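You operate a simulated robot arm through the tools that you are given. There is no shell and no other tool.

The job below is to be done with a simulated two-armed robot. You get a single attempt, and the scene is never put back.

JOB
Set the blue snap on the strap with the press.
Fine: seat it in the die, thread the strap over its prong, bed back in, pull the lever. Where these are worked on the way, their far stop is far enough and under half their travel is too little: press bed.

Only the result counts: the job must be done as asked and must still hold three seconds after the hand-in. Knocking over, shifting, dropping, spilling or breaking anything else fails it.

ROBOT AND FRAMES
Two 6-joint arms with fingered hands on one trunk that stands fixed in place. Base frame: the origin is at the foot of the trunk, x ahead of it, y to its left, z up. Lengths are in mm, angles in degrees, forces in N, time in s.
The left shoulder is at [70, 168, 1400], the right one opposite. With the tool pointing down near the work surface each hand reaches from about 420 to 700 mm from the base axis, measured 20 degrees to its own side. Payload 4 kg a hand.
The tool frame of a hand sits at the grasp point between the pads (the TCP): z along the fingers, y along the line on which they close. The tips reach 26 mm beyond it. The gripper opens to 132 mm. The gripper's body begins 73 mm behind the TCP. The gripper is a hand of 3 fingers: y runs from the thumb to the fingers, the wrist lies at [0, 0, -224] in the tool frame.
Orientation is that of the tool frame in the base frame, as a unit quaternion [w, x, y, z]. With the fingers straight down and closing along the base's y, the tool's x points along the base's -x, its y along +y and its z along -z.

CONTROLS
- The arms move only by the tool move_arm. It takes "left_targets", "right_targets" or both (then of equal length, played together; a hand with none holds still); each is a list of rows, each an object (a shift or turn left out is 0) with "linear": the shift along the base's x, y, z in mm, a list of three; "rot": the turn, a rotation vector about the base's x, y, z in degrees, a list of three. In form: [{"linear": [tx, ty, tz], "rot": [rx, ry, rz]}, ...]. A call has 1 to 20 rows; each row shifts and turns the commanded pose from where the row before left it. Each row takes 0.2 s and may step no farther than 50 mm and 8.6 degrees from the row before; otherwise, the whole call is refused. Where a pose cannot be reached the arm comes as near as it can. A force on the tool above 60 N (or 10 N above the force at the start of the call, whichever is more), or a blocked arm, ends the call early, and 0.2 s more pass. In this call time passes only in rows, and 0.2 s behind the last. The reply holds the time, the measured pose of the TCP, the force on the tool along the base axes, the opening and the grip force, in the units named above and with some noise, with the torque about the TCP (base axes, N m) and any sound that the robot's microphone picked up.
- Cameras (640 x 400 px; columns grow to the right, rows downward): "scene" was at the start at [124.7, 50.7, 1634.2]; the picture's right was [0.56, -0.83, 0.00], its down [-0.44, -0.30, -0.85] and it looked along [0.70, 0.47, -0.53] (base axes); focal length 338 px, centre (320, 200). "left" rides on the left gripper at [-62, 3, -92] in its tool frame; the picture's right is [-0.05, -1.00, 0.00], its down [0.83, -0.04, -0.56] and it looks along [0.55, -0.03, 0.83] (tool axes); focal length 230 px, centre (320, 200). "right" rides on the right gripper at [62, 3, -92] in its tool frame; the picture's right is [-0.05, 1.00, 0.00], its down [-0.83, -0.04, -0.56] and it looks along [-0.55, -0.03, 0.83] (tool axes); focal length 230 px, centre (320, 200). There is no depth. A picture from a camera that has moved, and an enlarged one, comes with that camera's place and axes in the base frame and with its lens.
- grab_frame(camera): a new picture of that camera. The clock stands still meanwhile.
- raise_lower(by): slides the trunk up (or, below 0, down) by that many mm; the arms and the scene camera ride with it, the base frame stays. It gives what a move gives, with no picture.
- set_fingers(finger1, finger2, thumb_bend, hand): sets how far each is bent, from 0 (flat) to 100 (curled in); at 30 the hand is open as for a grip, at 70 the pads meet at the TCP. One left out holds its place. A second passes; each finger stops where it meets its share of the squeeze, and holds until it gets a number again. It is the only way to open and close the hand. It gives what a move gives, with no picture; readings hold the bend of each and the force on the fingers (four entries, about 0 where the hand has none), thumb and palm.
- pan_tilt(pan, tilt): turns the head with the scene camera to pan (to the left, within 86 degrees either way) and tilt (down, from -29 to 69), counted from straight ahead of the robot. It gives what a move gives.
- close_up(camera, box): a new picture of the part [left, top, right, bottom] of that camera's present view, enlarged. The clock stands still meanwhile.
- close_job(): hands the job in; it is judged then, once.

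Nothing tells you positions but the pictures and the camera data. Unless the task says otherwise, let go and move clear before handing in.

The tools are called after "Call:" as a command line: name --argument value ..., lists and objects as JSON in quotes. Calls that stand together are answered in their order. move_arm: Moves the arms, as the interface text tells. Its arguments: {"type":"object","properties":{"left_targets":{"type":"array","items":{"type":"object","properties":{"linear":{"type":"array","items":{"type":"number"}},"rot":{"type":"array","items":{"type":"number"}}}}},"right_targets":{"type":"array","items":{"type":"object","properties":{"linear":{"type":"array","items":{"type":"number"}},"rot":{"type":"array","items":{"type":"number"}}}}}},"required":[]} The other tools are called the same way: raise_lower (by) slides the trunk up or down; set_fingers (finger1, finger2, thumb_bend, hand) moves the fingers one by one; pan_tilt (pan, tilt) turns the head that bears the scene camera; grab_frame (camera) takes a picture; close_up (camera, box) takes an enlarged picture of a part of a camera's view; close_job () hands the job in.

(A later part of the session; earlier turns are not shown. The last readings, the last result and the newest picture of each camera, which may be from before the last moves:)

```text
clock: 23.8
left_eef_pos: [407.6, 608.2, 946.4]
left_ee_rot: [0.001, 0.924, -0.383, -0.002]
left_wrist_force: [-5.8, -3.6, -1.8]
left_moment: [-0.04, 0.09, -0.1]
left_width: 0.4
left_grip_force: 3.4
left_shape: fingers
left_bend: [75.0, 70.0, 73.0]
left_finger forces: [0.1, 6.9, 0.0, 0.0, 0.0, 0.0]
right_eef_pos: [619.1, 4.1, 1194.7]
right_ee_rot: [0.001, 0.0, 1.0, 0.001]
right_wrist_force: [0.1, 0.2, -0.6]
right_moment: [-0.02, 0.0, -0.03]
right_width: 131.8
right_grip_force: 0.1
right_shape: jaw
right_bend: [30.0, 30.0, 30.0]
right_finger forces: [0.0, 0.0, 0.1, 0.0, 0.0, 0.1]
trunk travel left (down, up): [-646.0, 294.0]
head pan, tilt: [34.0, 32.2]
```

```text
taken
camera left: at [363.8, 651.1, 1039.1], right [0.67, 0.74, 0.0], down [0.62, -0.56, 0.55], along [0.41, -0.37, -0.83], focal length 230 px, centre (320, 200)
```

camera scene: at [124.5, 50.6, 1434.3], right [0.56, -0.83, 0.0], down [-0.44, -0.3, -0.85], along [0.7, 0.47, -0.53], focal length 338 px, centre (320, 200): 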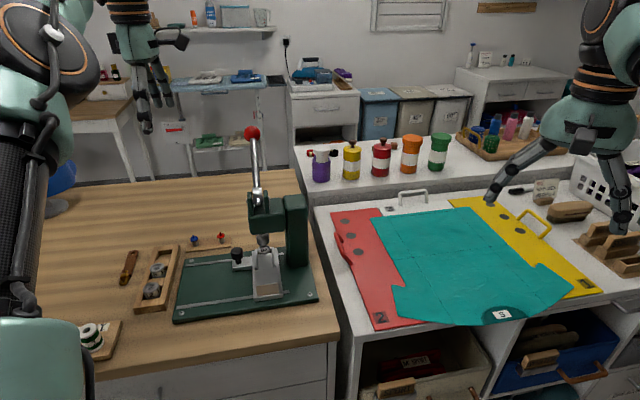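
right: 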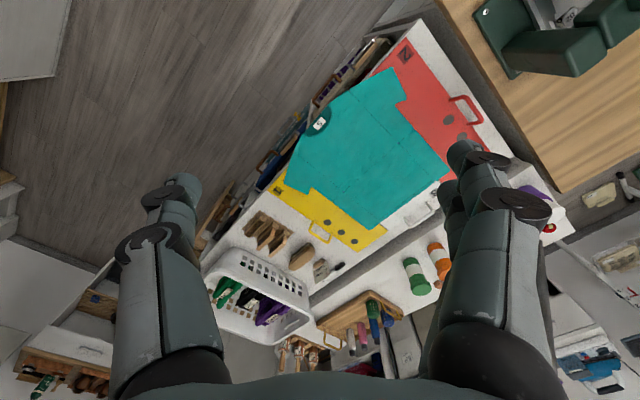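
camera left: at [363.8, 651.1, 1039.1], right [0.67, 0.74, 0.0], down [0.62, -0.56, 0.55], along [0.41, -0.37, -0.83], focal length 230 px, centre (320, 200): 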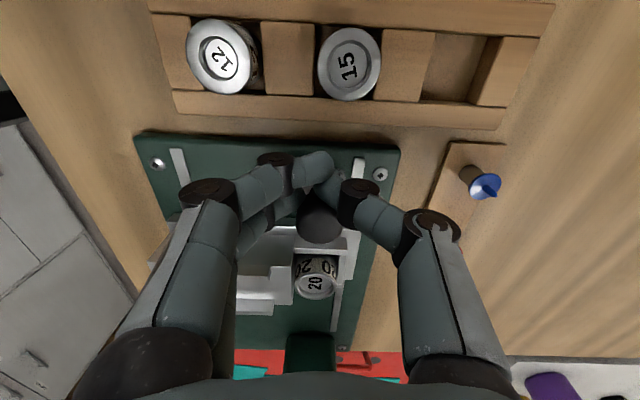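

The knob didn't move further: the bed is at its far stop, 100 mm out. I'll open the hand, lift, and survey the bed and snap from above.

Call:
set_fingers --hand "left" --finger1 40 --finger2 40 --thumb_bend 40

Call:
move_arm --left_targets '[{"linear": [0, 0, 40]}, {"linear": [0, 0, 45]}, {"linear": [10, 10, 45]}, {"linear": [10, 10, 0]}]'

Call:
grab_frame --camera "left"

Call:
close_up --camera "scene" --box '[190, 210, 310, 310]'

```text
clock: 24.8
left_eef_pos: [413.0, 607.4, 945.5]
left_ee_rot: [0.0, 0.923, -0.384, -0.001]
left_wrist_force: [-0.7, -0.1, -0.3]
left_moment: [0.0, -0.02, 0.01]
left_width: 100.9
left_grip_force: 0.1
left_shape: fingers
left_bend: [40.0, 40.0, 40.0]
left_finger forces: [0.0, 0.0, 0.0, 0.0, 0.1, 0.0]
right_eef_pos: [620.8, 4.8, 1192.6]
right_ee_rot: [0.001, 0.0, 1.0, 0.001]
right_wrist_force: [0.1, 0.0, 0.1]
right_moment: [0.01, -0.01, 0.0]
right_width: 131.8
right_grip_force: 0.0
right_shape: jaw
right_bend: [30.0, 30.0, 30.0]
right_finger forces: [0.0, 0.0, 0.1, 0.0, 0.1, 0.1]
trunk travel left (down, up): [-646.0, 294.0]
head pan, tilt: [34.0, 32.2]
```

```text
clock: 25.8
left_eef_pos: [436.9, 625.0, 1076.8]
left_ee_rot: [0.002, 0.924, -0.383, -0.001]
left_wrist_force: [0.8, 0.1, 0.2]
left_moment: [-0.04, 0.01, -0.01]
left_width: 101.0
left_grip_force: 0.0
left_shape: fingers
left_bend: [40.0, 40.0, 40.0]
left_finger forces: [0.0, 0.0, 0.0, 0.0, 0.0, 0.0]
left hand out of reach, approached as far as the arm can: row 1
right_eef_pos: [621.0, 4.4, 1193.6]
right_ee_rot: [-0.001, 0.0, 1.0, 0.0]
right_wrist_force: [0.1, 0.7, -0.1]
right_moment: [-0.02, 0.04, 0.01]
right_width: 131.8
right_grip_force: 0.1
right_shape: jaw
right_bend: [30.0, 30.0, 30.0]
right_finger forces: [0.1, 0.1, 0.0, 0.0, 0.0, 0.1]
trunk travel left (down, up): [-646.0, 294.0]
head pan, tilt: [34.0, 32.2]
```

```text
taken
camera left: at [392.4, 668.3, 1169.7], right [0.67, 0.74, 0.0], down [0.62, -0.56, 0.56], along [0.41, -0.37, -0.83], focal length 230 px, centre (320, 200)
```

left: 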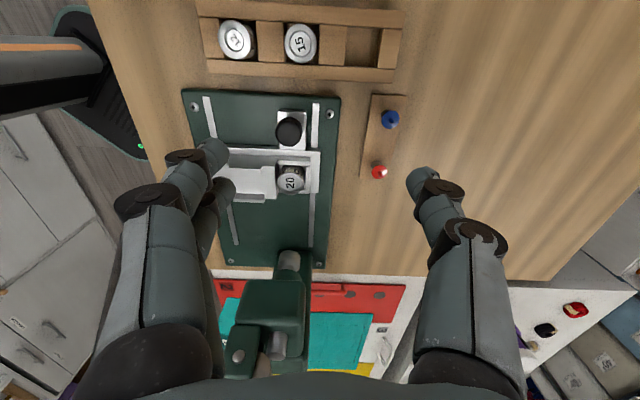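

```text
4.00 times, centred on (250, 260) of scene
camera zoom: at [126.2, 51.1, 1434.0], right [0.56, -0.83, 0.0], down [-0.44, -0.3, -0.85], along [0.7, 0.47, -0.53], focal length 1350 px, centre (600, -40)
```

zoom: 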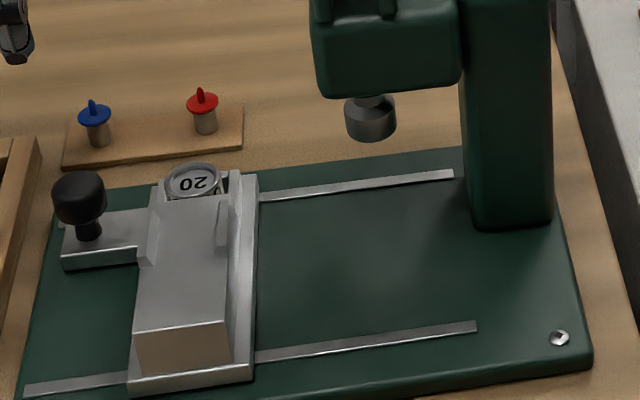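

The whole bed is in view now. I'll enlarge the bed, die and snap.

Call:
close_up --camera "left" --box '[190, 80, 350, 220]'

Call:
close_up --camera "left" --box '[340, 80, 440, 200]'

```text
2.86 times, centred on (270, 150) of left
camera zoom: at [392.4, 668.3, 1169.7], right [0.67, 0.74, 0.0], down [0.62, -0.56, 0.56], along [0.41, -0.37, -0.83], focal length 657 px, centre (463, 343)
```

zoom: 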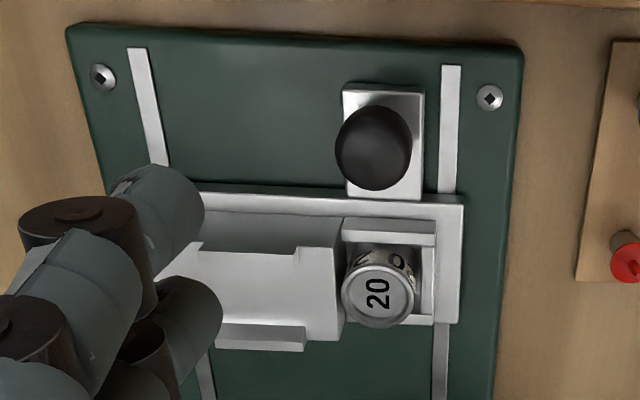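

```text
3.33 times, centred on (390, 140) of left
camera zoom: at [392.4, 668.3, 1169.7], right [0.67, 0.74, 0.0], down [0.62, -0.56, 0.56], along [0.41, -0.37, -0.83], focal length 767 px, centre (87, 400)
```

zoom: 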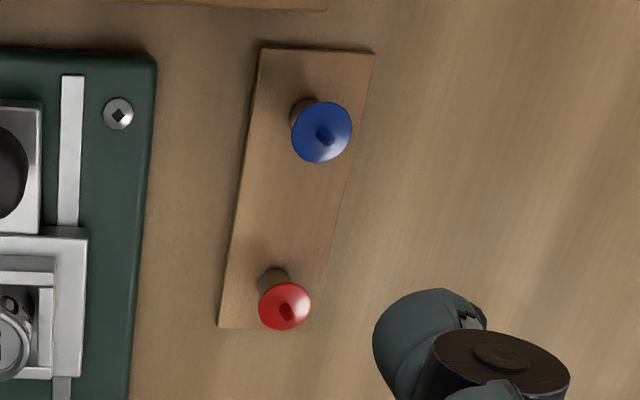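

I place the die top at about (465, 555, 937) and the blue snap's cap at about (498, 683, 900). I'll lower the trunk 50 mm for more reach and go above the snap.

Call:
raise_lower --by -50

Call:
set_fingers --hand "left" --finger1 50 --finger2 50 --thumb_bend 50

Call:
move_arm --left_targets '[{"linear": [30.5, 29, -20]}, {"linear": [30.5, 29, -20]}]'

Call:
grab_frame --camera "left"

```text
clock: 26.7
left_eef_pos: [434.7, 624.7, 1028.8]
left_ee_rot: [0.0, 0.924, -0.384, 0.0]
left_wrist_force: [-0.4, -0.3, 0.0]
left_moment: [0.01, 0.01, 0.0]
left_width: 100.8
left_grip_force: 0.1
left_shape: fingers
left_bend: [40.0, 40.0, 40.0]
left_finger forces: [0.1, 0.0, 0.1, 0.0, 0.0, 0.0]
right_eef_pos: [619.2, 3.6, 1143.8]
right_ee_rot: [0.0, 0.0, 1.0, 0.0]
right_wrist_force: [-0.5, 0.0, -0.5]
right_moment: [-0.01, -0.03, -0.02]
right_width: 131.8
right_grip_force: 0.0
right_shape: jaw
right_bend: [30.0, 30.0, 30.0]
right_finger forces: [0.0, 0.0, 0.0, 0.0, 0.0, 0.0]
trunk travel left (down, up): [-596.0, 344.0]
head pan, tilt: [34.0, 32.2]
```

```text
clock: 27.7
left_eef_pos: [436.9, 624.7, 1027.4]
left_ee_rot: [0.0, 0.923, -0.384, 0.0]
left_wrist_force: [0.1, 0.1, -0.4]
left_moment: [-0.03, 0.0, 0.03]
left_width: 68.5
left_grip_force: 0.0
left_shape: fingers
left_bend: [50.0, 50.0, 50.0]
left_finger forces: [0.0, 0.0, 0.0, 0.0, 0.0, 0.0]
right_eef_pos: [620.7, 4.0, 1144.3]
right_ee_rot: [-0.001, 0.0, 1.0, 0.001]
right_wrist_force: [0.2, -0.6, -0.1]
right_moment: [0.02, 0.0, 0.01]
right_width: 131.6
right_grip_force: 0.0
right_shape: jaw
right_bend: [30.0, 30.0, 30.0]
right_finger forces: [0.1, 0.1, 0.1, 0.0, 0.1, 0.0]
trunk travel left (down, up): [-596.0, 344.0]
head pan, tilt: [34.0, 32.2]
```

```text
clock: 28.3
left_eef_pos: [498.3, 682.8, 983.9]
left_ee_rot: [0.002, 0.923, -0.384, -0.001]
left_wrist_force: [0.1, 0.5, -0.2]
left_moment: [0.02, 0.04, -0.01]
left_width: 68.2
left_grip_force: 0.1
left_shape: fingers
left_bend: [50.0, 50.0, 50.0]
left_finger forces: [0.0, 0.0, 0.0, 0.0, 0.0, 0.0]
right_eef_pos: [623.0, 4.8, 1141.7]
right_ee_rot: [-0.001, -0.001, 1.0, -0.001]
right_wrist_force: [0.3, 0.8, -0.3]
right_moment: [0.03, 0.02, 0.0]
right_width: 131.8
right_grip_force: 0.0
right_shape: jaw
right_bend: [30.0, 30.0, 30.0]
right_finger forces: [0.0, 0.1, 0.1, 0.1, 0.0, 0.1]
trunk travel left (down, up): [-596.0, 344.0]
head pan, tilt: [34.0, 32.2]
```

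```text
taken
camera left: at [454.0, 726.5, 1075.7], right [0.67, 0.74, 0.0], down [0.62, -0.56, 0.55], along [0.41, -0.38, -0.83], focal length 230 px, centre (320, 200)
```

left: 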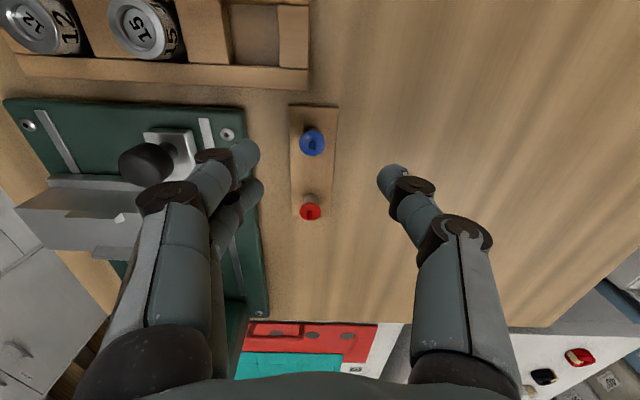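

The snap lies just under the TCP. I'll come down part of the way and recheck the centring.

Call:
move_arm --left_targets '[{"linear": [-1.5, -1.8, -25]}, {"linear": [0, 0, -20]}]'

Call:
close_up --camera "left" --box '[220, 100, 420, 225]'

```text
clock: 28.9
left_eef_pos: [496.1, 680.6, 940.6]
left_ee_rot: [0.001, 0.923, -0.385, 0.0]
left_wrist_force: [0.2, 0.1, 0.6]
left_moment: [-0.01, 0.02, 0.04]
left_width: 68.6
left_grip_force: 0.1
left_shape: fingers
left_bend: [50.0, 50.0, 50.0]
left_finger forces: [0.0, 0.0, 0.1, 0.0, 0.0, 0.1]
right_eef_pos: [620.5, 4.7, 1143.0]
right_ee_rot: [-0.001, 0.0, 1.0, 0.0]
right_wrist_force: [-0.9, 0.5, 0.3]
right_moment: [-0.01, 0.02, 0.02]
right_width: 131.8
right_grip_force: 0.0
right_shape: jaw
right_bend: [30.0, 30.0, 30.0]
right_finger forces: [0.0, 0.1, 0.0, 0.0, 0.0, 0.0]
trunk travel left (down, up): [-596.0, 344.0]
head pan, tilt: [34.0, 32.2]
```

```text
3.20 times, centred on (320, 162) of left
camera zoom: at [451.3, 724.2, 1032.5], right [0.67, 0.74, 0.0], down [0.62, -0.56, 0.56], along [0.41, -0.37, -0.83], focal length 736 px, centre (320, 320)
```

zoom: 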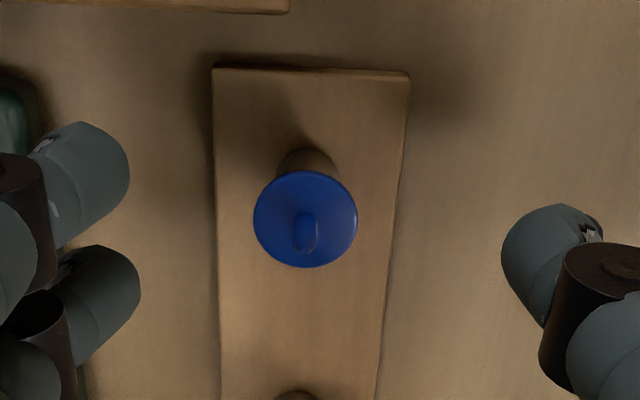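

The cap is about 2.6 mm toward the fingers and 3 mm along tool x. I'll correct and come lower.

Call:
move_arm --left_targets '[{"linear": [0.6, -4.0, 0]}, {"linear": [0, 0, -15]}]'

Call:
close_up --camera "left" --box '[220, 100, 420, 225]'

Call:
close_up --camera "scene" --box '[150, 130, 270, 230]'

```text
clock: 29.5
left_eef_pos: [496.1, 676.9, 926.8]
left_ee_rot: [0.001, 0.923, -0.384, 0.001]
left_wrist_force: [0.7, 0.3, 0.3]
left_moment: [-0.04, -0.02, 0.02]
left_width: 68.5
left_grip_force: 0.1
left_shape: fingers
left_bend: [50.0, 50.0, 50.0]
left_finger forces: [0.0, 0.0, 0.0, 0.0, 0.0, 0.0]
right_eef_pos: [620.2, 4.3, 1142.5]
right_ee_rot: [0.0, -0.001, 1.0, 0.0]
right_wrist_force: [-0.3, -0.2, 0.0]
right_moment: [0.03, -0.03, 0.01]
right_width: 131.9
right_grip_force: 0.3
right_shape: jaw
right_bend: [30.0, 30.0, 30.0]
right_finger forces: [0.1, 0.1, 0.0, 0.0, 0.0, 0.0]
trunk travel left (down, up): [-596.0, 344.0]
head pan, tilt: [34.0, 32.2]
```

```text
3.20 times, centred on (320, 162) of left
camera zoom: at [450.6, 720.0, 1018.4], right [0.67, 0.74, 0.0], down [0.62, -0.56, 0.56], along [0.41, -0.37, -0.83], focal length 736 px, centre (320, 320)
```

zoom: 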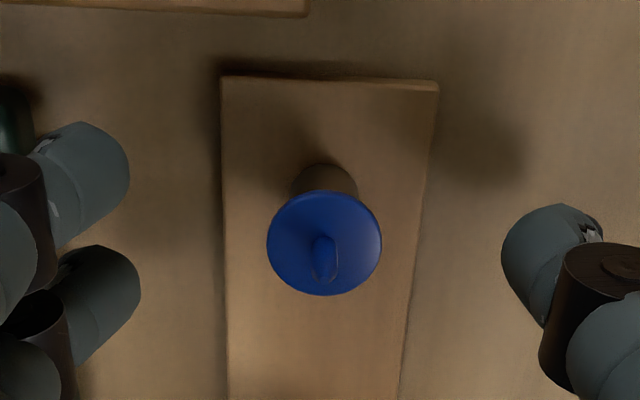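

```text
4.00 times, centred on (210, 180) of scene
camera zoom: at [125.2, 51.4, 1384.1], right [0.56, -0.83, 0.0], down [-0.44, -0.3, -0.85], along [0.7, 0.47, -0.53], focal length 1350 px, centre (760, 280)
```

zoom: 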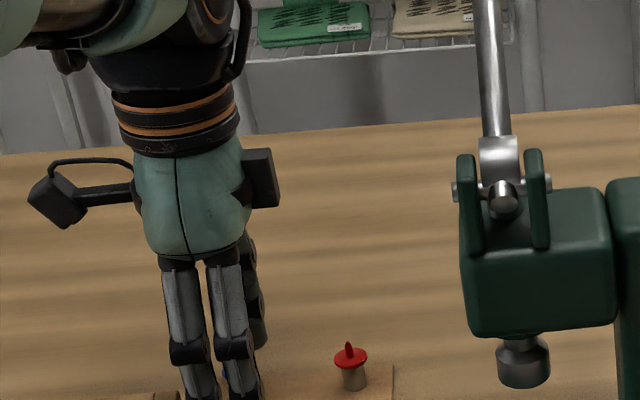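

The cap is centred within 1 mm. I'll go down the last 13 mm and close in small steps.

Call:
move_arm --left_targets '[{"linear": [0.3, 0.3, -7]}, {"linear": [0, 0, -6]}]'

Call:
set_fingers --hand "left" --finger1 60 --finger2 60 --thumb_bend 60

Call:
close_up --camera "left" --box '[220, 100, 420, 225]'

```text
clock: 30.1
left_eef_pos: [496.4, 677.7, 914.2]
left_ee_rot: [0.001, 0.924, -0.383, -0.001]
left_wrist_force: [-0.2, -0.6, 0.3]
left_moment: [0.02, -0.01, -0.01]
left_width: 68.2
left_grip_force: 0.1
left_shape: fingers
left_bend: [50.0, 50.0, 50.0]
left_finger forces: [0.0, 0.1, 0.0, 0.0, 0.0, 0.0]
right_eef_pos: [620.2, 4.5, 1143.6]
right_ee_rot: [0.0, 0.0, 1.0, 0.0]
right_wrist_force: [0.2, -0.1, 0.4]
right_moment: [-0.03, -0.02, 0.0]
right_width: 131.8
right_grip_force: 0.0
right_shape: jaw
right_bend: [30.0, 30.0, 30.0]
right_finger forces: [0.0, 0.0, 0.1, 0.1, 0.0, 0.0]
trunk travel left (down, up): [-596.0, 344.0]
head pan, tilt: [34.0, 32.2]
```

```text
clock: 31.1
left_eef_pos: [496.1, 676.6, 914.5]
left_ee_rot: [0.001, 0.923, -0.384, 0.0]
left_wrist_force: [0.8, -0.6, 0.0]
left_moment: [0.0, 0.0, 0.0]
left_width: 35.8
left_grip_force: 0.0
left_shape: fingers
left_bend: [60.0, 60.0, 60.0]
left_finger forces: [0.1, 0.2, 0.0, 0.1, 0.1, 0.0]
right_eef_pos: [621.3, 4.2, 1144.2]
right_ee_rot: [0.0, 0.0, 1.0, -0.001]
right_wrist_force: [-0.5, 0.3, 1.3]
right_moment: [0.0, 0.0, 0.02]
right_width: 132.1
right_grip_force: 0.1
right_shape: jaw
right_bend: [30.0, 30.0, 30.0]
right_finger forces: [0.1, 0.0, 0.0, 0.1, 0.0, 0.0]
trunk travel left (down, up): [-596.0, 344.0]
head pan, tilt: [34.0, 32.2]
```

```text
3.20 times, centred on (320, 162) of left
camera zoom: at [451.0, 720.2, 1006.7], right [0.67, 0.74, 0.0], down [0.62, -0.56, 0.55], along [0.41, -0.37, -0.83], focal length 736 px, centre (320, 320)
```

zoom: 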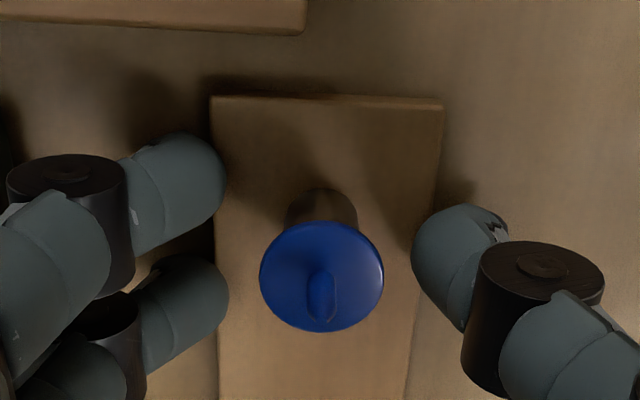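

The gap to the cap is even on both sides, but the fingertips sit low, near the post. I'll raise about 9 mm so that the tips close on the cap's rim instead.

Call:
move_arm --left_targets '[{"linear": [0, 0, 9]}]'

Call:
set_fingers --hand "left" --finger1 63 --finger2 63 --thumb_bend 63

Call:
close_up --camera "left" --box '[260, 120, 380, 210]'

Call:
close_up --camera "scene" --box '[160, 190, 260, 260]'

```text
clock: 31.5
left_eef_pos: [496.7, 677.0, 922.8]
left_ee_rot: [0.001, 0.923, -0.384, 0.0]
left_wrist_force: [-0.1, 0.1, 0.1]
left_moment: [-0.01, 0.0, -0.01]
left_width: 35.5
left_grip_force: 0.0
left_shape: fingers
left_bend: [60.0, 60.0, 60.0]
left_finger forces: [0.0, 0.0, 0.0, 0.0, 0.0, 0.1]
right_eef_pos: [620.5, 4.2, 1144.1]
right_ee_rot: [-0.001, 0.001, 1.0, 0.0]
right_wrist_force: [0.1, 0.3, -0.7]
right_moment: [0.01, 0.0, -0.02]
right_width: 131.9
right_grip_force: 0.1
right_shape: jaw
right_bend: [30.0, 30.0, 30.0]
right_finger forces: [0.1, 0.0, 0.0, 0.1, 0.1, 0.0]
trunk travel left (down, up): [-596.0, 344.0]
head pan, tilt: [34.0, 32.2]
```

```text
clock: 32.5
left_eef_pos: [496.8, 677.8, 923.2]
left_ee_rot: [0.001, 0.923, -0.384, 0.001]
left_wrist_force: [0.0, 0.0, -0.4]
left_moment: [-0.02, 0.02, -0.02]
left_width: 26.2
left_grip_force: 0.1
left_shape: fingers
left_bend: [63.0, 63.0, 63.0]
left_finger forces: [0.0, 0.0, 0.1, 0.0, 0.0, 0.0]
right_eef_pos: [620.2, 4.0, 1143.3]
right_ee_rot: [0.0, 0.0, 1.0, 0.0]
right_wrist_force: [-0.9, 0.4, 0.4]
right_moment: [-0.01, 0.0, -0.02]
right_width: 132.0
right_grip_force: 0.0
right_shape: jaw
right_bend: [30.0, 30.0, 30.0]
right_finger forces: [0.0, 0.0, 0.0, 0.0, 0.0, 0.0]
trunk travel left (down, up): [-596.0, 344.0]
head pan, tilt: [34.0, 32.2]
```

```text
4.44 times, centred on (320, 165) of left
camera zoom: at [451.3, 721.2, 1015.5], right [0.67, 0.74, 0.0], down [0.62, -0.56, 0.55], along [0.41, -0.37, -0.83], focal length 1022 px, centre (320, 356)
```

zoom: 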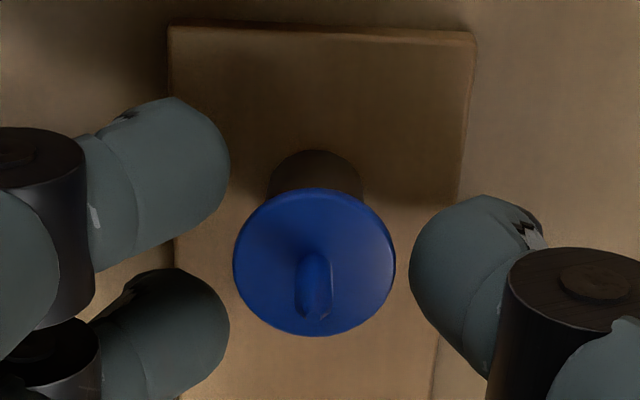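

```text
5.71 times, centred on (210, 225) of scene
camera zoom: at [124.7, 50.7, 1384.2], right [0.56, -0.83, 0.0], down [-0.44, -0.3, -0.85], along [0.7, 0.47, -0.53], focal length 1928 px, centre (949, 57)
```

zoom: 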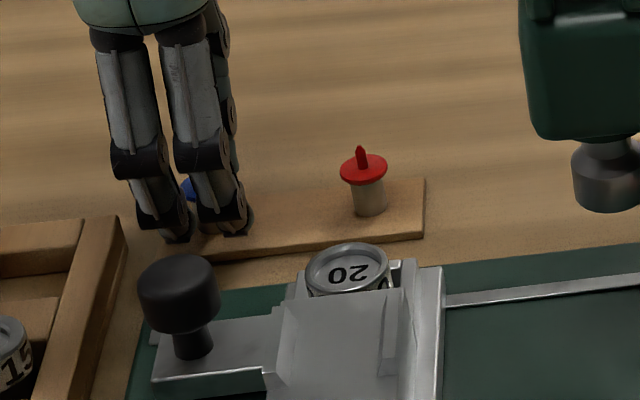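

The scene view shows the tips still roughly 12–15 mm under the cap. I'll raise another 9 mm so the innermost part of the tips meets the rim.

Call:
move_arm --left_targets '[{"linear": [0, 0, 9]}]'

Call:
close_up --camera "left" --box '[260, 120, 380, 210]'

Call:
close_up --camera "scene" --box '[160, 190, 260, 260]'

```text
clock: 32.9
left_eef_pos: [495.6, 676.8, 931.9]
left_ee_rot: [0.001, 0.924, -0.383, 0.0]
left_wrist_force: [-0.7, 0.8, 0.3]
left_moment: [-0.01, -0.01, 0.02]
left_width: 26.0
left_grip_force: 0.1
left_shape: fingers
left_bend: [63.0, 63.0, 63.0]
left_finger forces: [0.0, 0.1, 0.1, 0.1, 0.0, 0.0]
right_eef_pos: [619.6, 3.3, 1143.4]
right_ee_rot: [0.0, 0.0, 1.0, 0.0]
right_wrist_force: [-0.3, 0.3, -0.5]
right_moment: [-0.01, 0.0, 0.0]
right_width: 131.8
right_grip_force: 0.2
right_shape: jaw
right_bend: [30.0, 30.0, 30.0]
right_finger forces: [0.0, 0.0, 0.1, 0.0, 0.1, 0.0]
trunk travel left (down, up): [-596.0, 344.0]
head pan, tilt: [34.0, 32.2]
```

```text
4.44 times, centred on (320, 165) of left
camera zoom: at [450.4, 721.2, 1024.4], right [0.67, 0.74, 0.0], down [0.62, -0.56, 0.56], along [0.41, -0.37, -0.83], focal length 1022 px, centre (320, 356)
```

zoom: 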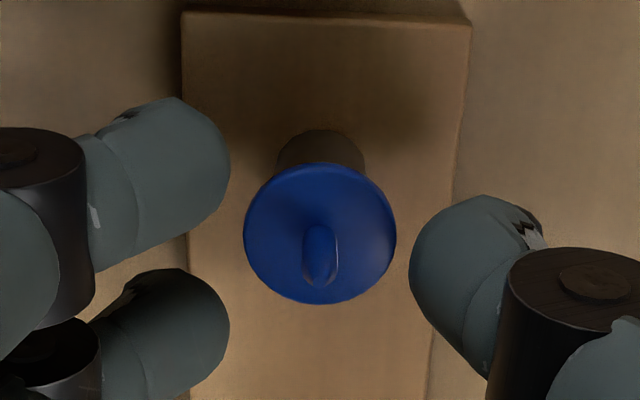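

```text
5.71 times, centred on (210, 225) of scene
camera zoom: at [124.4, 50.5, 1384.2], right [0.56, -0.83, 0.0], down [-0.44, -0.3, -0.85], along [0.7, 0.47, -0.53], focal length 1928 px, centre (949, 57)
```

zoom: 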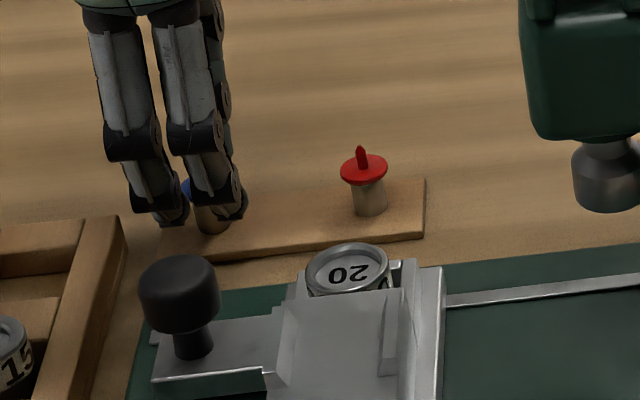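

The tips are now about level with the cap (cap at z≈903, tip ends near 896). I'll lower 2 mm and close gently on the rim.

Call:
move_arm --left_targets '[{"linear": [0, 0, -2]}]'

Call:
set_fingers --hand "left" --finger1 66 --finger2 66 --thumb_bend 66

Call:
close_up --camera "left" --box '[260, 120, 380, 210]'

Call:
close_up --camera "scene" --box '[160, 190, 260, 260]'

```text
clock: 33.3
left_eef_pos: [496.1, 678.4, 930.3]
left_ee_rot: [0.001, 0.924, -0.383, -0.001]
left_wrist_force: [-0.5, 0.0, 0.4]
left_moment: [0.0, 0.0, 0.03]
left_width: 25.9
left_grip_force: 0.2
left_shape: fingers
left_bend: [63.0, 63.0, 63.0]
left_finger forces: [0.0, 0.1, 0.0, 0.0, 0.0, 0.1]
right_eef_pos: [621.2, 5.7, 1142.9]
right_ee_rot: [-0.001, 0.0, 1.0, 0.0]
right_wrist_force: [-0.3, -1.0, 0.2]
right_moment: [0.01, 0.01, -0.04]
right_width: 131.9
right_grip_force: 0.1
right_shape: jaw
right_bend: [30.0, 30.0, 30.0]
right_finger forces: [0.0, 0.0, 0.0, 0.1, 0.1, 0.1]
trunk travel left (down, up): [-596.0, 344.0]
head pan, tilt: [34.0, 32.2]
```

```text
clock: 34.3
left_eef_pos: [496.6, 678.1, 931.1]
left_ee_rot: [0.0, 0.924, -0.383, -0.001]
left_wrist_force: [-0.4, -0.9, 0.7]
left_moment: [0.01, 0.0, -0.01]
left_width: 18.1
left_grip_force: 0.2
left_shape: fingers
left_bend: [65.0, 66.0, 66.0]
left_finger forces: [0.4, 0.0, 0.0, 0.0, 0.3, 0.1]
right_eef_pos: [621.0, 4.0, 1143.4]
right_ee_rot: [0.0, 0.001, 1.0, 0.0]
right_wrist_force: [0.0, 0.1, 0.9]
right_moment: [-0.01, 0.01, 0.01]
right_width: 131.9
right_grip_force: 0.0
right_shape: jaw
right_bend: [30.0, 30.0, 30.0]
right_finger forces: [0.0, 0.1, 0.0, 0.1, 0.1, 0.1]
trunk travel left (down, up): [-596.0, 344.0]
head pan, tilt: [34.0, 32.2]
```

```text
4.44 times, centred on (320, 165) of left
camera zoom: at [451.3, 720.9, 1022.2], right [0.67, 0.74, 0.0], down [0.62, -0.56, 0.55], along [0.41, -0.37, -0.83], focal length 1022 px, centre (320, 356)
```

zoom: 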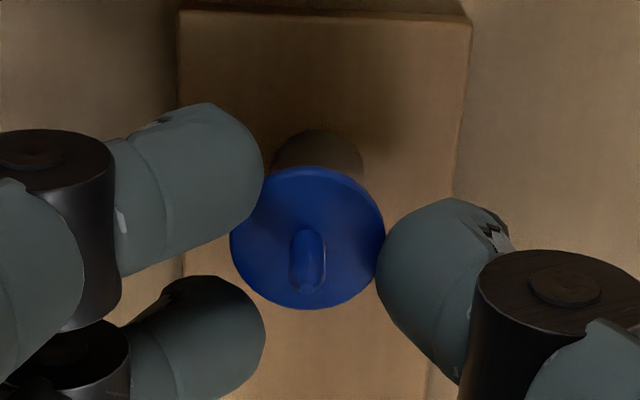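

```text
5.71 times, centred on (210, 225) of scene
camera zoom: at [124.8, 50.8, 1384.2], right [0.56, -0.83, 0.0], down [-0.44, -0.3, -0.85], along [0.7, 0.47, -0.53], focal length 1928 px, centre (949, 57)
```

zoom: 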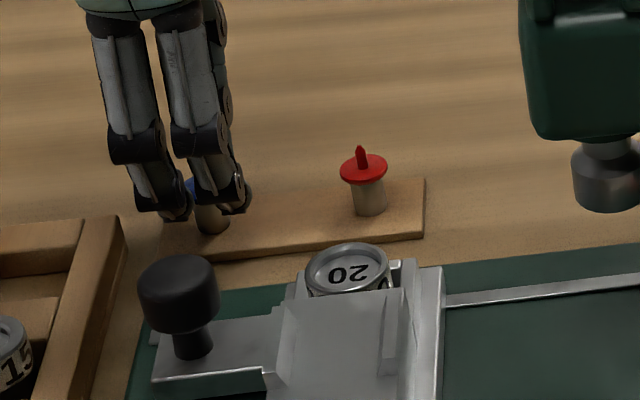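

Thumb and finger 1 touched the rim first; the cap is about 1.7 mm toward the fingers and finger 2 has a gap. I'll back off slightly, recentre, and close again.

Call:
set_fingers --hand "left" --finger1 62 --finger2 62 --thumb_bend 62

Call:
move_arm --left_targets '[{"linear": [-2.4, 0, 0]}]'

Call:
set_fingers --hand "left" --finger1 66 --finger2 66 --thumb_bend 66

Call:
close_up --camera "left" --box '[260, 120, 380, 210]'

```text
clock: 35.3
left_eef_pos: [496.6, 678.9, 929.9]
left_ee_rot: [0.001, 0.923, -0.384, 0.0]
left_wrist_force: [-0.3, -0.2, -0.2]
left_moment: [0.0, -0.01, 0.0]
left_width: 27.7
left_grip_force: 0.0
left_shape: fingers
left_bend: [62.0, 62.0, 62.0]
left_finger forces: [0.0, 0.0, 0.0, 0.0, 0.0, 0.0]
right_eef_pos: [620.6, 3.3, 1142.6]
right_ee_rot: [0.0, 0.0, 1.0, -0.001]
right_wrist_force: [0.7, -0.1, 0.5]
right_moment: [0.0, 0.02, -0.01]
right_width: 132.0
right_grip_force: 0.0
right_shape: jaw
right_bend: [30.0, 30.0, 30.0]
right_finger forces: [0.0, 0.1, 0.1, 0.0, 0.0, 0.0]
trunk travel left (down, up): [-596.0, 344.0]
head pan, tilt: [34.0, 32.2]
```

```text
clock: 35.7
left_eef_pos: [494.1, 676.4, 930.5]
left_ee_rot: [0.001, 0.923, -0.384, 0.0]
left_wrist_force: [-0.3, -0.2, 0.7]
left_moment: [0.0, -0.01, -0.02]
left_width: 27.8
left_grip_force: 0.1
left_shape: fingers
left_bend: [62.0, 62.0, 62.0]
left_finger forces: [0.0, 0.0, 0.0, 0.1, 0.1, 0.0]
right_eef_pos: [620.6, 4.5, 1144.5]
right_ee_rot: [0.0, 0.0, 1.0, 0.0]
right_wrist_force: [-0.6, 0.6, 0.0]
right_moment: [0.04, 0.01, 0.02]
right_width: 132.1
right_grip_force: 0.1
right_shape: jaw
right_bend: [30.0, 30.0, 30.0]
right_finger forces: [0.0, 0.0, 0.0, 0.0, 0.0, 0.1]
trunk travel left (down, up): [-596.0, 344.0]
head pan, tilt: [34.0, 32.2]
```

```text
clock: 36.7
left_eef_pos: [494.3, 677.6, 930.1]
left_ee_rot: [0.0, 0.924, -0.384, 0.0]
left_wrist_force: [0.2, -0.6, -0.9]
left_moment: [0.02, 0.0, -0.01]
left_width: 17.8
left_grip_force: 0.5
left_shape: fingers
left_bend: [66.0, 66.0, 66.0]
left_finger forces: [0.4, 0.1, 0.0, 0.1, 0.2, 0.1]
right_eef_pos: [620.0, 4.1, 1143.9]
right_ee_rot: [0.0, 0.0, 1.0, 0.0]
right_wrist_force: [0.5, 0.0, 0.1]
right_moment: [0.0, -0.01, -0.01]
right_width: 131.8
right_grip_force: 0.1
right_shape: jaw
right_bend: [30.0, 30.0, 30.0]
right_finger forces: [0.0, 0.0, 0.1, 0.1, 0.1, 0.0]
trunk travel left (down, up): [-596.0, 344.0]
head pan, tilt: [34.0, 32.2]
```

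```text
4.44 times, centred on (320, 165) of left
camera zoom: at [448.8, 719.3, 1022.3], right [0.67, 0.74, 0.0], down [0.62, -0.56, 0.56], along [0.41, -0.37, -0.83], focal length 1022 px, centre (320, 356)
```

zoom: 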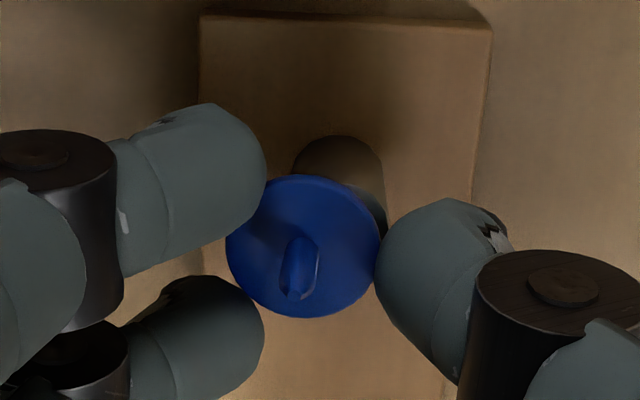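

The cap is settling between thumb and both fingers. I'll squeeze a little further to make a firm three-point hold.

Call:
set_fingers --hand "left" --finger1 69 --finger2 69 --thumb_bend 68

Call:
close_up --camera "left" --box '[260, 120, 380, 210]'

Call:
close_up --camera "scene" --box '[160, 190, 260, 260]'

```text
clock: 37.7
left_eef_pos: [494.4, 676.3, 931.2]
left_ee_rot: [0.0, 0.924, -0.383, -0.001]
left_wrist_force: [-0.2, 0.1, 0.8]
left_moment: [0.03, 0.0, -0.01]
left_width: 14.0
left_grip_force: 2.0
left_shape: fingers
left_bend: [68.0, 68.0, 67.0]
left_finger forces: [1.1, 0.9, 0.0, 0.1, 1.9, 0.0]
right_eef_pos: [619.3, 4.2, 1143.3]
right_ee_rot: [0.0, 0.0, 1.0, 0.001]
right_wrist_force: [0.2, 0.1, -0.7]
right_moment: [0.0, -0.03, -0.02]
right_width: 131.9
right_grip_force: 0.1
right_shape: jaw
right_bend: [30.0, 30.0, 30.0]
right_finger forces: [0.0, 0.1, 0.0, 0.1, 0.0, 0.0]
trunk travel left (down, up): [-596.0, 344.0]
head pan, tilt: [34.0, 32.2]
```

```text
4.44 times, centred on (320, 165) of left
camera zoom: at [448.7, 719.1, 1022.5], right [0.67, 0.74, 0.0], down [0.62, -0.56, 0.55], along [0.41, -0.37, -0.83], focal length 1022 px, centre (320, 356)
```

zoom: 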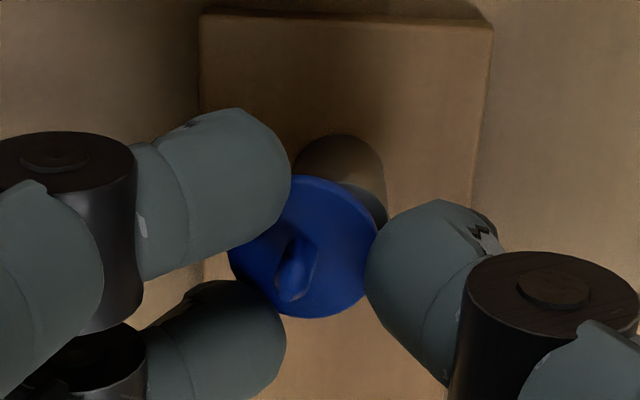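

```text
5.71 times, centred on (210, 225) of scene
camera zoom: at [124.6, 50.6, 1384.2], right [0.56, -0.83, 0.0], down [-0.44, -0.3, -0.85], along [0.7, 0.47, -0.53], focal length 1928 px, centre (949, 57)
```

zoom: 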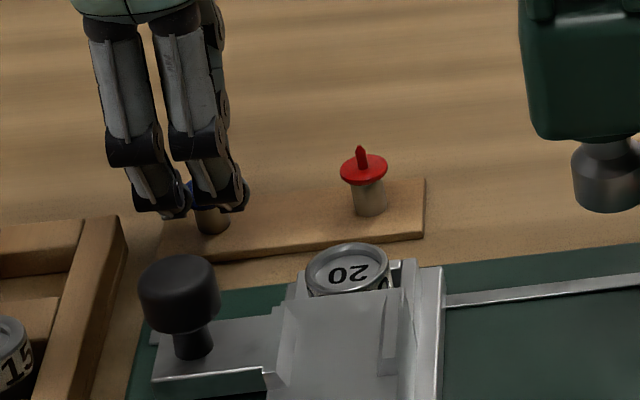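

The cap has been dragged about 5 mm toward the fingers, since it nests between the two fingers. I'll slide it back over its post while held, then reopen and look.

Call:
move_arm --left_targets '[{"linear": [1.6, 1.8, 0]}, {"linear": [1.6, 1.8, 0]}]'

Call:
close_up --camera "left" --box '[260, 120, 380, 210]'

```text
clock: 38.3
left_eef_pos: [497.8, 679.7, 931.9]
left_ee_rot: [0.002, 0.924, -0.383, 0.001]
left_wrist_force: [-0.9, -1.1, 2.2]
left_moment: [-0.05, -0.01, -0.02]
left_width: 11.2
left_grip_force: 1.8
left_shape: fingers
left_bend: [68.0, 68.0, 68.0]
left_finger forces: [1.2, 1.7, 0.1, 0.1, 0.7, 0.0]
right_eef_pos: [619.5, 3.7, 1143.8]
right_ee_rot: [0.0, 0.0, 1.0, 0.0]
right_wrist_force: [-0.6, -0.6, -0.3]
right_moment: [0.0, -0.04, 0.01]
right_width: 132.1
right_grip_force: 0.1
right_shape: jaw
right_bend: [30.0, 30.0, 30.0]
right_finger forces: [0.1, 0.0, 0.0, 0.0, 0.1, 0.0]
trunk travel left (down, up): [-596.0, 344.0]
head pan, tilt: [34.0, 32.2]
```

```text
4.44 times, centred on (320, 165) of left
camera zoom: at [451.8, 723.2, 1023.4], right [0.67, 0.74, 0.0], down [0.62, -0.56, 0.55], along [0.41, -0.37, -0.83], focal length 1022 px, centre (320, 356)
```

zoom: 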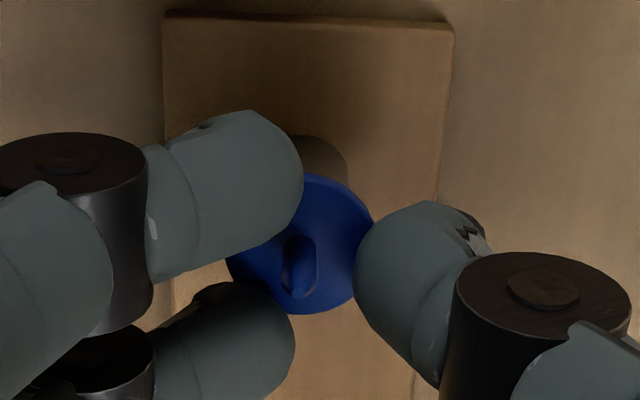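

The cap is back over its post. I'll open and check its attitude.

Call:
set_fingers --hand "left" --finger1 58 --finger2 58 --thumb_bend 58

Call:
close_up --camera "left" --box '[260, 120, 380, 210]'

Call:
close_up --camera "scene" --box '[160, 190, 260, 260]'

```text
clock: 39.3
left_eef_pos: [497.0, 680.8, 929.8]
left_ee_rot: [0.001, 0.923, -0.384, -0.001]
left_wrist_force: [-0.2, 0.2, -0.6]
left_moment: [0.0, 0.01, -0.01]
left_width: 43.8
left_grip_force: 0.1
left_shape: fingers
left_bend: [57.0, 57.0, 57.0]
left_finger forces: [0.1, 0.1, 0.0, 0.1, 0.0, 0.0]
right_eef_pos: [619.9, 3.6, 1142.4]
right_ee_rot: [0.0, 0.0, 1.0, 0.0]
right_wrist_force: [-0.5, 0.6, -0.2]
right_moment: [-0.03, 0.0, 0.0]
right_width: 131.9
right_grip_force: 0.0
right_shape: jaw
right_bend: [30.0, 30.0, 30.0]
right_finger forces: [0.1, 0.0, 0.0, 0.0, 0.1, 0.0]
trunk travel left (down, up): [-596.0, 344.0]
head pan, tilt: [34.0, 32.2]
```

```text
4.44 times, centred on (320, 165) of left
camera zoom: at [451.8, 723.6, 1022.6], right [0.67, 0.74, 0.0], down [0.62, -0.56, 0.55], along [0.41, -0.37, -0.83], focal length 1022 px, centre (320, 356)
```

zoom: 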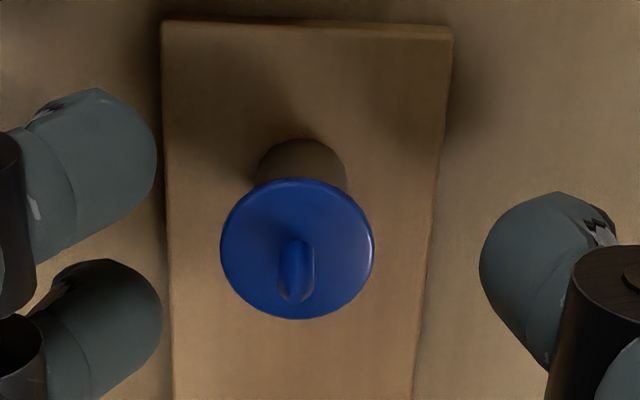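

```text
5.71 times, centred on (210, 225) of scene
camera zoom: at [124.8, 50.7, 1384.2], right [0.56, -0.83, 0.0], down [-0.44, -0.3, -0.85], along [0.7, 0.47, -0.53], focal length 1928 px, centre (949, 57)
```

zoom: 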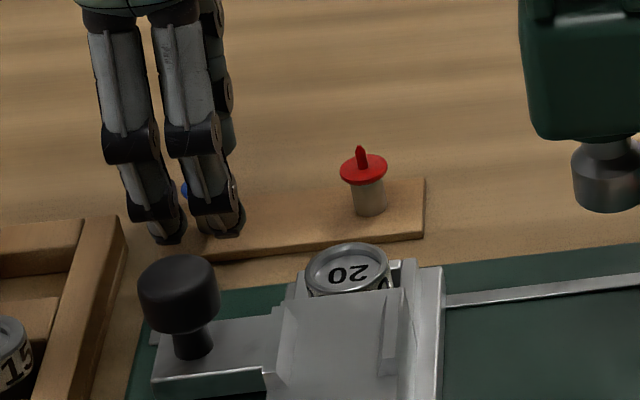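

The snap stands upright and centred on its post. I'll lower 5 mm so the tips grip at rim height, then close again.

Call:
move_arm --left_targets '[{"linear": [0, 0, -5]}]'

Call:
set_fingers --hand "left" --finger1 66 --finger2 66 --thumb_bend 66

Call:
close_up --camera "left" --box '[260, 120, 380, 210]'

Call:
close_up --camera "scene" --box '[160, 190, 260, 260]'

```text
clock: 39.7
left_eef_pos: [498.1, 680.8, 925.7]
left_ee_rot: [0.002, 0.924, -0.384, -0.001]
left_wrist_force: [-1.0, 0.3, -0.6]
left_moment: [-0.04, -0.01, 0.01]
left_width: 43.8
left_grip_force: 0.0
left_shape: fingers
left_bend: [57.0, 57.0, 57.0]
left_finger forces: [0.0, 0.0, 0.1, 0.0, 0.0, 0.1]
right_eef_pos: [620.7, 4.6, 1142.4]
right_ee_rot: [0.0, 0.001, 1.0, 0.0]
right_wrist_force: [-0.1, 0.5, 0.1]
right_moment: [-0.02, 0.01, 0.03]
right_width: 132.0
right_grip_force: 0.0
right_shape: jaw
right_bend: [30.0, 30.0, 30.0]
right_finger forces: [0.0, 0.1, 0.0, 0.0, 0.0, 0.0]
trunk travel left (down, up): [-596.0, 344.0]
head pan, tilt: [34.0, 32.2]
```

```text
clock: 40.7
left_eef_pos: [498.2, 680.0, 926.0]
left_ee_rot: [0.0, 0.923, -0.384, 0.0]
left_wrist_force: [-0.2, 0.0, -1.0]
left_moment: [0.02, 0.0, -0.02]
left_width: 18.3
left_grip_force: 0.7
left_shape: fingers
left_bend: [65.0, 65.0, 66.0]
left_finger forces: [0.2, 0.3, 0.0, 0.0, 0.5, 0.0]
right_eef_pos: [620.8, 6.1, 1143.9]
right_ee_rot: [0.0, 0.0, 1.0, 0.0]
right_wrist_force: [-0.2, 1.0, -0.5]
right_moment: [0.01, 0.0, 0.0]
right_width: 131.8
right_grip_force: 0.2
right_shape: jaw
right_bend: [30.0, 30.0, 30.0]
right_finger forces: [0.0, 0.0, 0.1, 0.0, 0.0, 0.1]
trunk travel left (down, up): [-596.0, 344.0]
head pan, tilt: [34.0, 32.2]
```

```text
4.44 times, centred on (320, 165) of left
camera zoom: at [452.8, 724.0, 1017.8], right [0.67, 0.74, 0.0], down [0.62, -0.56, 0.55], along [0.41, -0.37, -0.83], focal length 1022 px, centre (320, 356)
```

zoom: 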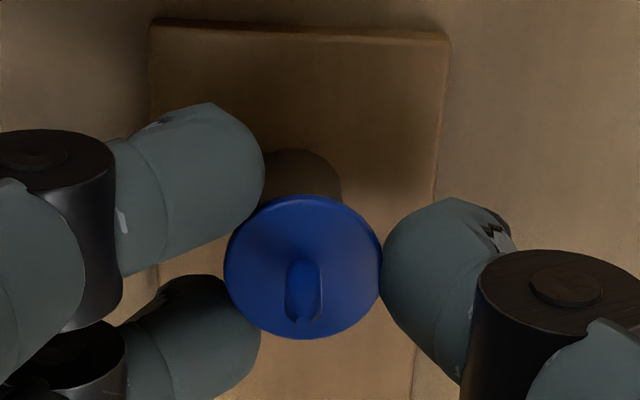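

```text
5.71 times, centred on (210, 225) of scene
camera zoom: at [124.8, 50.8, 1384.2], right [0.56, -0.83, 0.0], down [-0.44, -0.3, -0.85], along [0.7, 0.47, -0.53], focal length 1928 px, centre (949, 57)
```

zoom: 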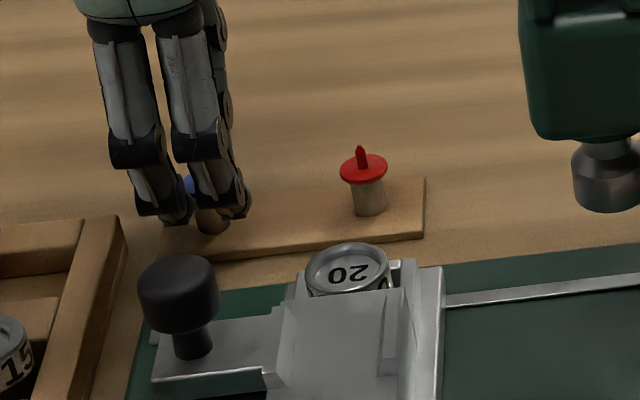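

Now all three pads touch the rim and the cap is level. I'll firm the grip slightly.

Call:
set_fingers --hand "left" --finger1 69 --finger2 69 --thumb_bend 69

Call:
close_up --camera "left" --box '[260, 120, 380, 210]'

```text
clock: 41.7
left_eef_pos: [497.1, 681.1, 924.8]
left_ee_rot: [0.001, 0.923, -0.384, -0.001]
left_wrist_force: [-0.1, 0.0, 0.2]
left_moment: [-0.03, 0.0, 0.03]
left_width: 15.7
left_grip_force: 4.0
left_shape: fingers
left_bend: [66.0, 66.0, 67.0]
left_finger forces: [1.9, 1.9, 0.0, 0.0, 3.7, 0.0]
right_eef_pos: [619.2, 4.9, 1142.8]
right_ee_rot: [0.0, 0.001, 1.0, 0.0]
right_wrist_force: [0.2, -0.9, 0.2]
right_moment: [-0.03, -0.02, -0.01]
right_width: 131.8
right_grip_force: 0.0
right_shape: jaw
right_bend: [30.0, 30.0, 30.0]
right_finger forces: [0.0, 0.0, 0.0, 0.0, 0.0, 0.1]
trunk travel left (down, up): [-596.0, 344.0]
head pan, tilt: [34.0, 32.2]
```

```text
4.44 times, centred on (320, 165) of left
camera zoom: at [452.7, 724.0, 1017.8], right [0.67, 0.74, 0.0], down [0.62, -0.56, 0.55], along [0.41, -0.37, -0.83], focal length 1022 px, centre (320, 356)
```

zoom: 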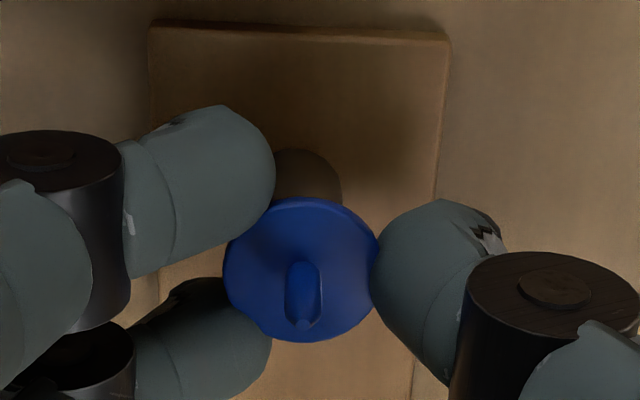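

The grip is balanced (1.9 / 1.9 / 3.7 N). I'll lift slowly and confirm the snap comes along.

Call:
move_arm --left_targets '[{"linear": [0, 0, 5]}, {"linear": [0, 0, 10]}, {"linear": [0, 0, 20]}, {"linear": [0, 0, 25]}]'

Call:
close_up --camera "left" --box '[260, 120, 380, 210]'

Call:
close_up --camera "scene" --box '[160, 160, 260, 230]'

```text
clock: 42.7
left_eef_pos: [497.7, 681.0, 987.1]
left_ee_rot: [0.001, 0.924, -0.383, -0.001]
left_wrist_force: [-0.1, 0.7, -0.1]
left_moment: [0.0, 0.02, -0.01]
left_width: 15.7
left_grip_force: 4.5
left_shape: fingers
left_bend: [66.0, 66.0, 67.0]
left_finger forces: [1.9, 1.9, 0.0, 0.0, 3.7, 0.0]
right_eef_pos: [618.3, 4.0, 1144.5]
right_ee_rot: [0.0, 0.0, 1.0, 0.0]
right_wrist_force: [-0.5, 0.0, -0.4]
right_moment: [-0.02, 0.03, 0.02]
right_width: 132.2
right_grip_force: 0.2
right_shape: jaw
right_bend: [30.0, 30.0, 30.0]
right_finger forces: [0.1, 0.0, 0.0, 0.0, 0.0, 0.0]
trunk travel left (down, up): [-596.0, 344.0]
head pan, tilt: [34.0, 32.2]
```

```text
4.44 times, centred on (320, 165) of left
camera zoom: at [452.3, 724.0, 1078.4], right [0.67, 0.74, 0.0], down [0.62, -0.56, 0.56], along [0.41, -0.37, -0.83], focal length 1022 px, centre (320, 356)
```

zoom: 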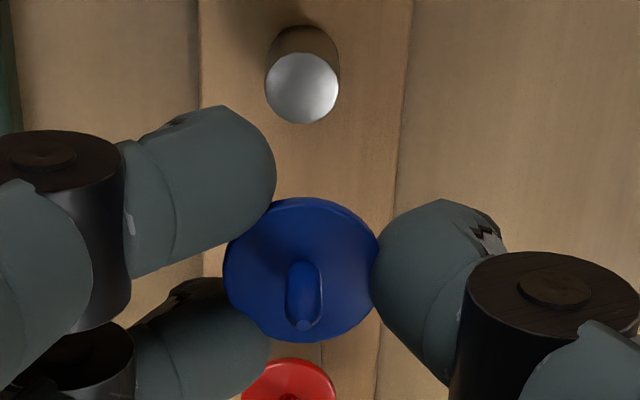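

```text
5.71 times, centred on (210, 195) of scene
camera zoom: at [124.4, 50.2, 1384.2], right [0.56, -0.83, 0.0], down [-0.44, -0.3, -0.85], along [0.7, 0.47, -0.53], focal length 1928 px, centre (949, 229)
```

zoom: 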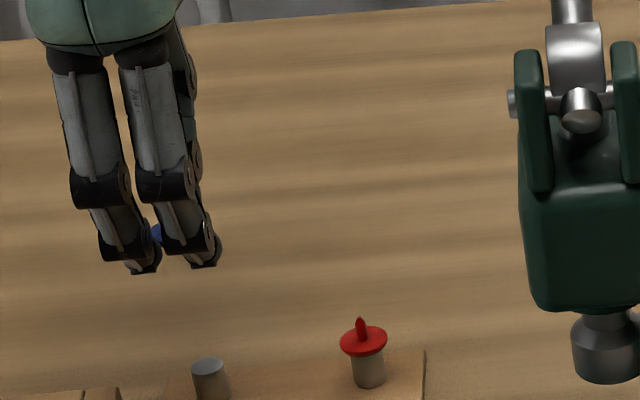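

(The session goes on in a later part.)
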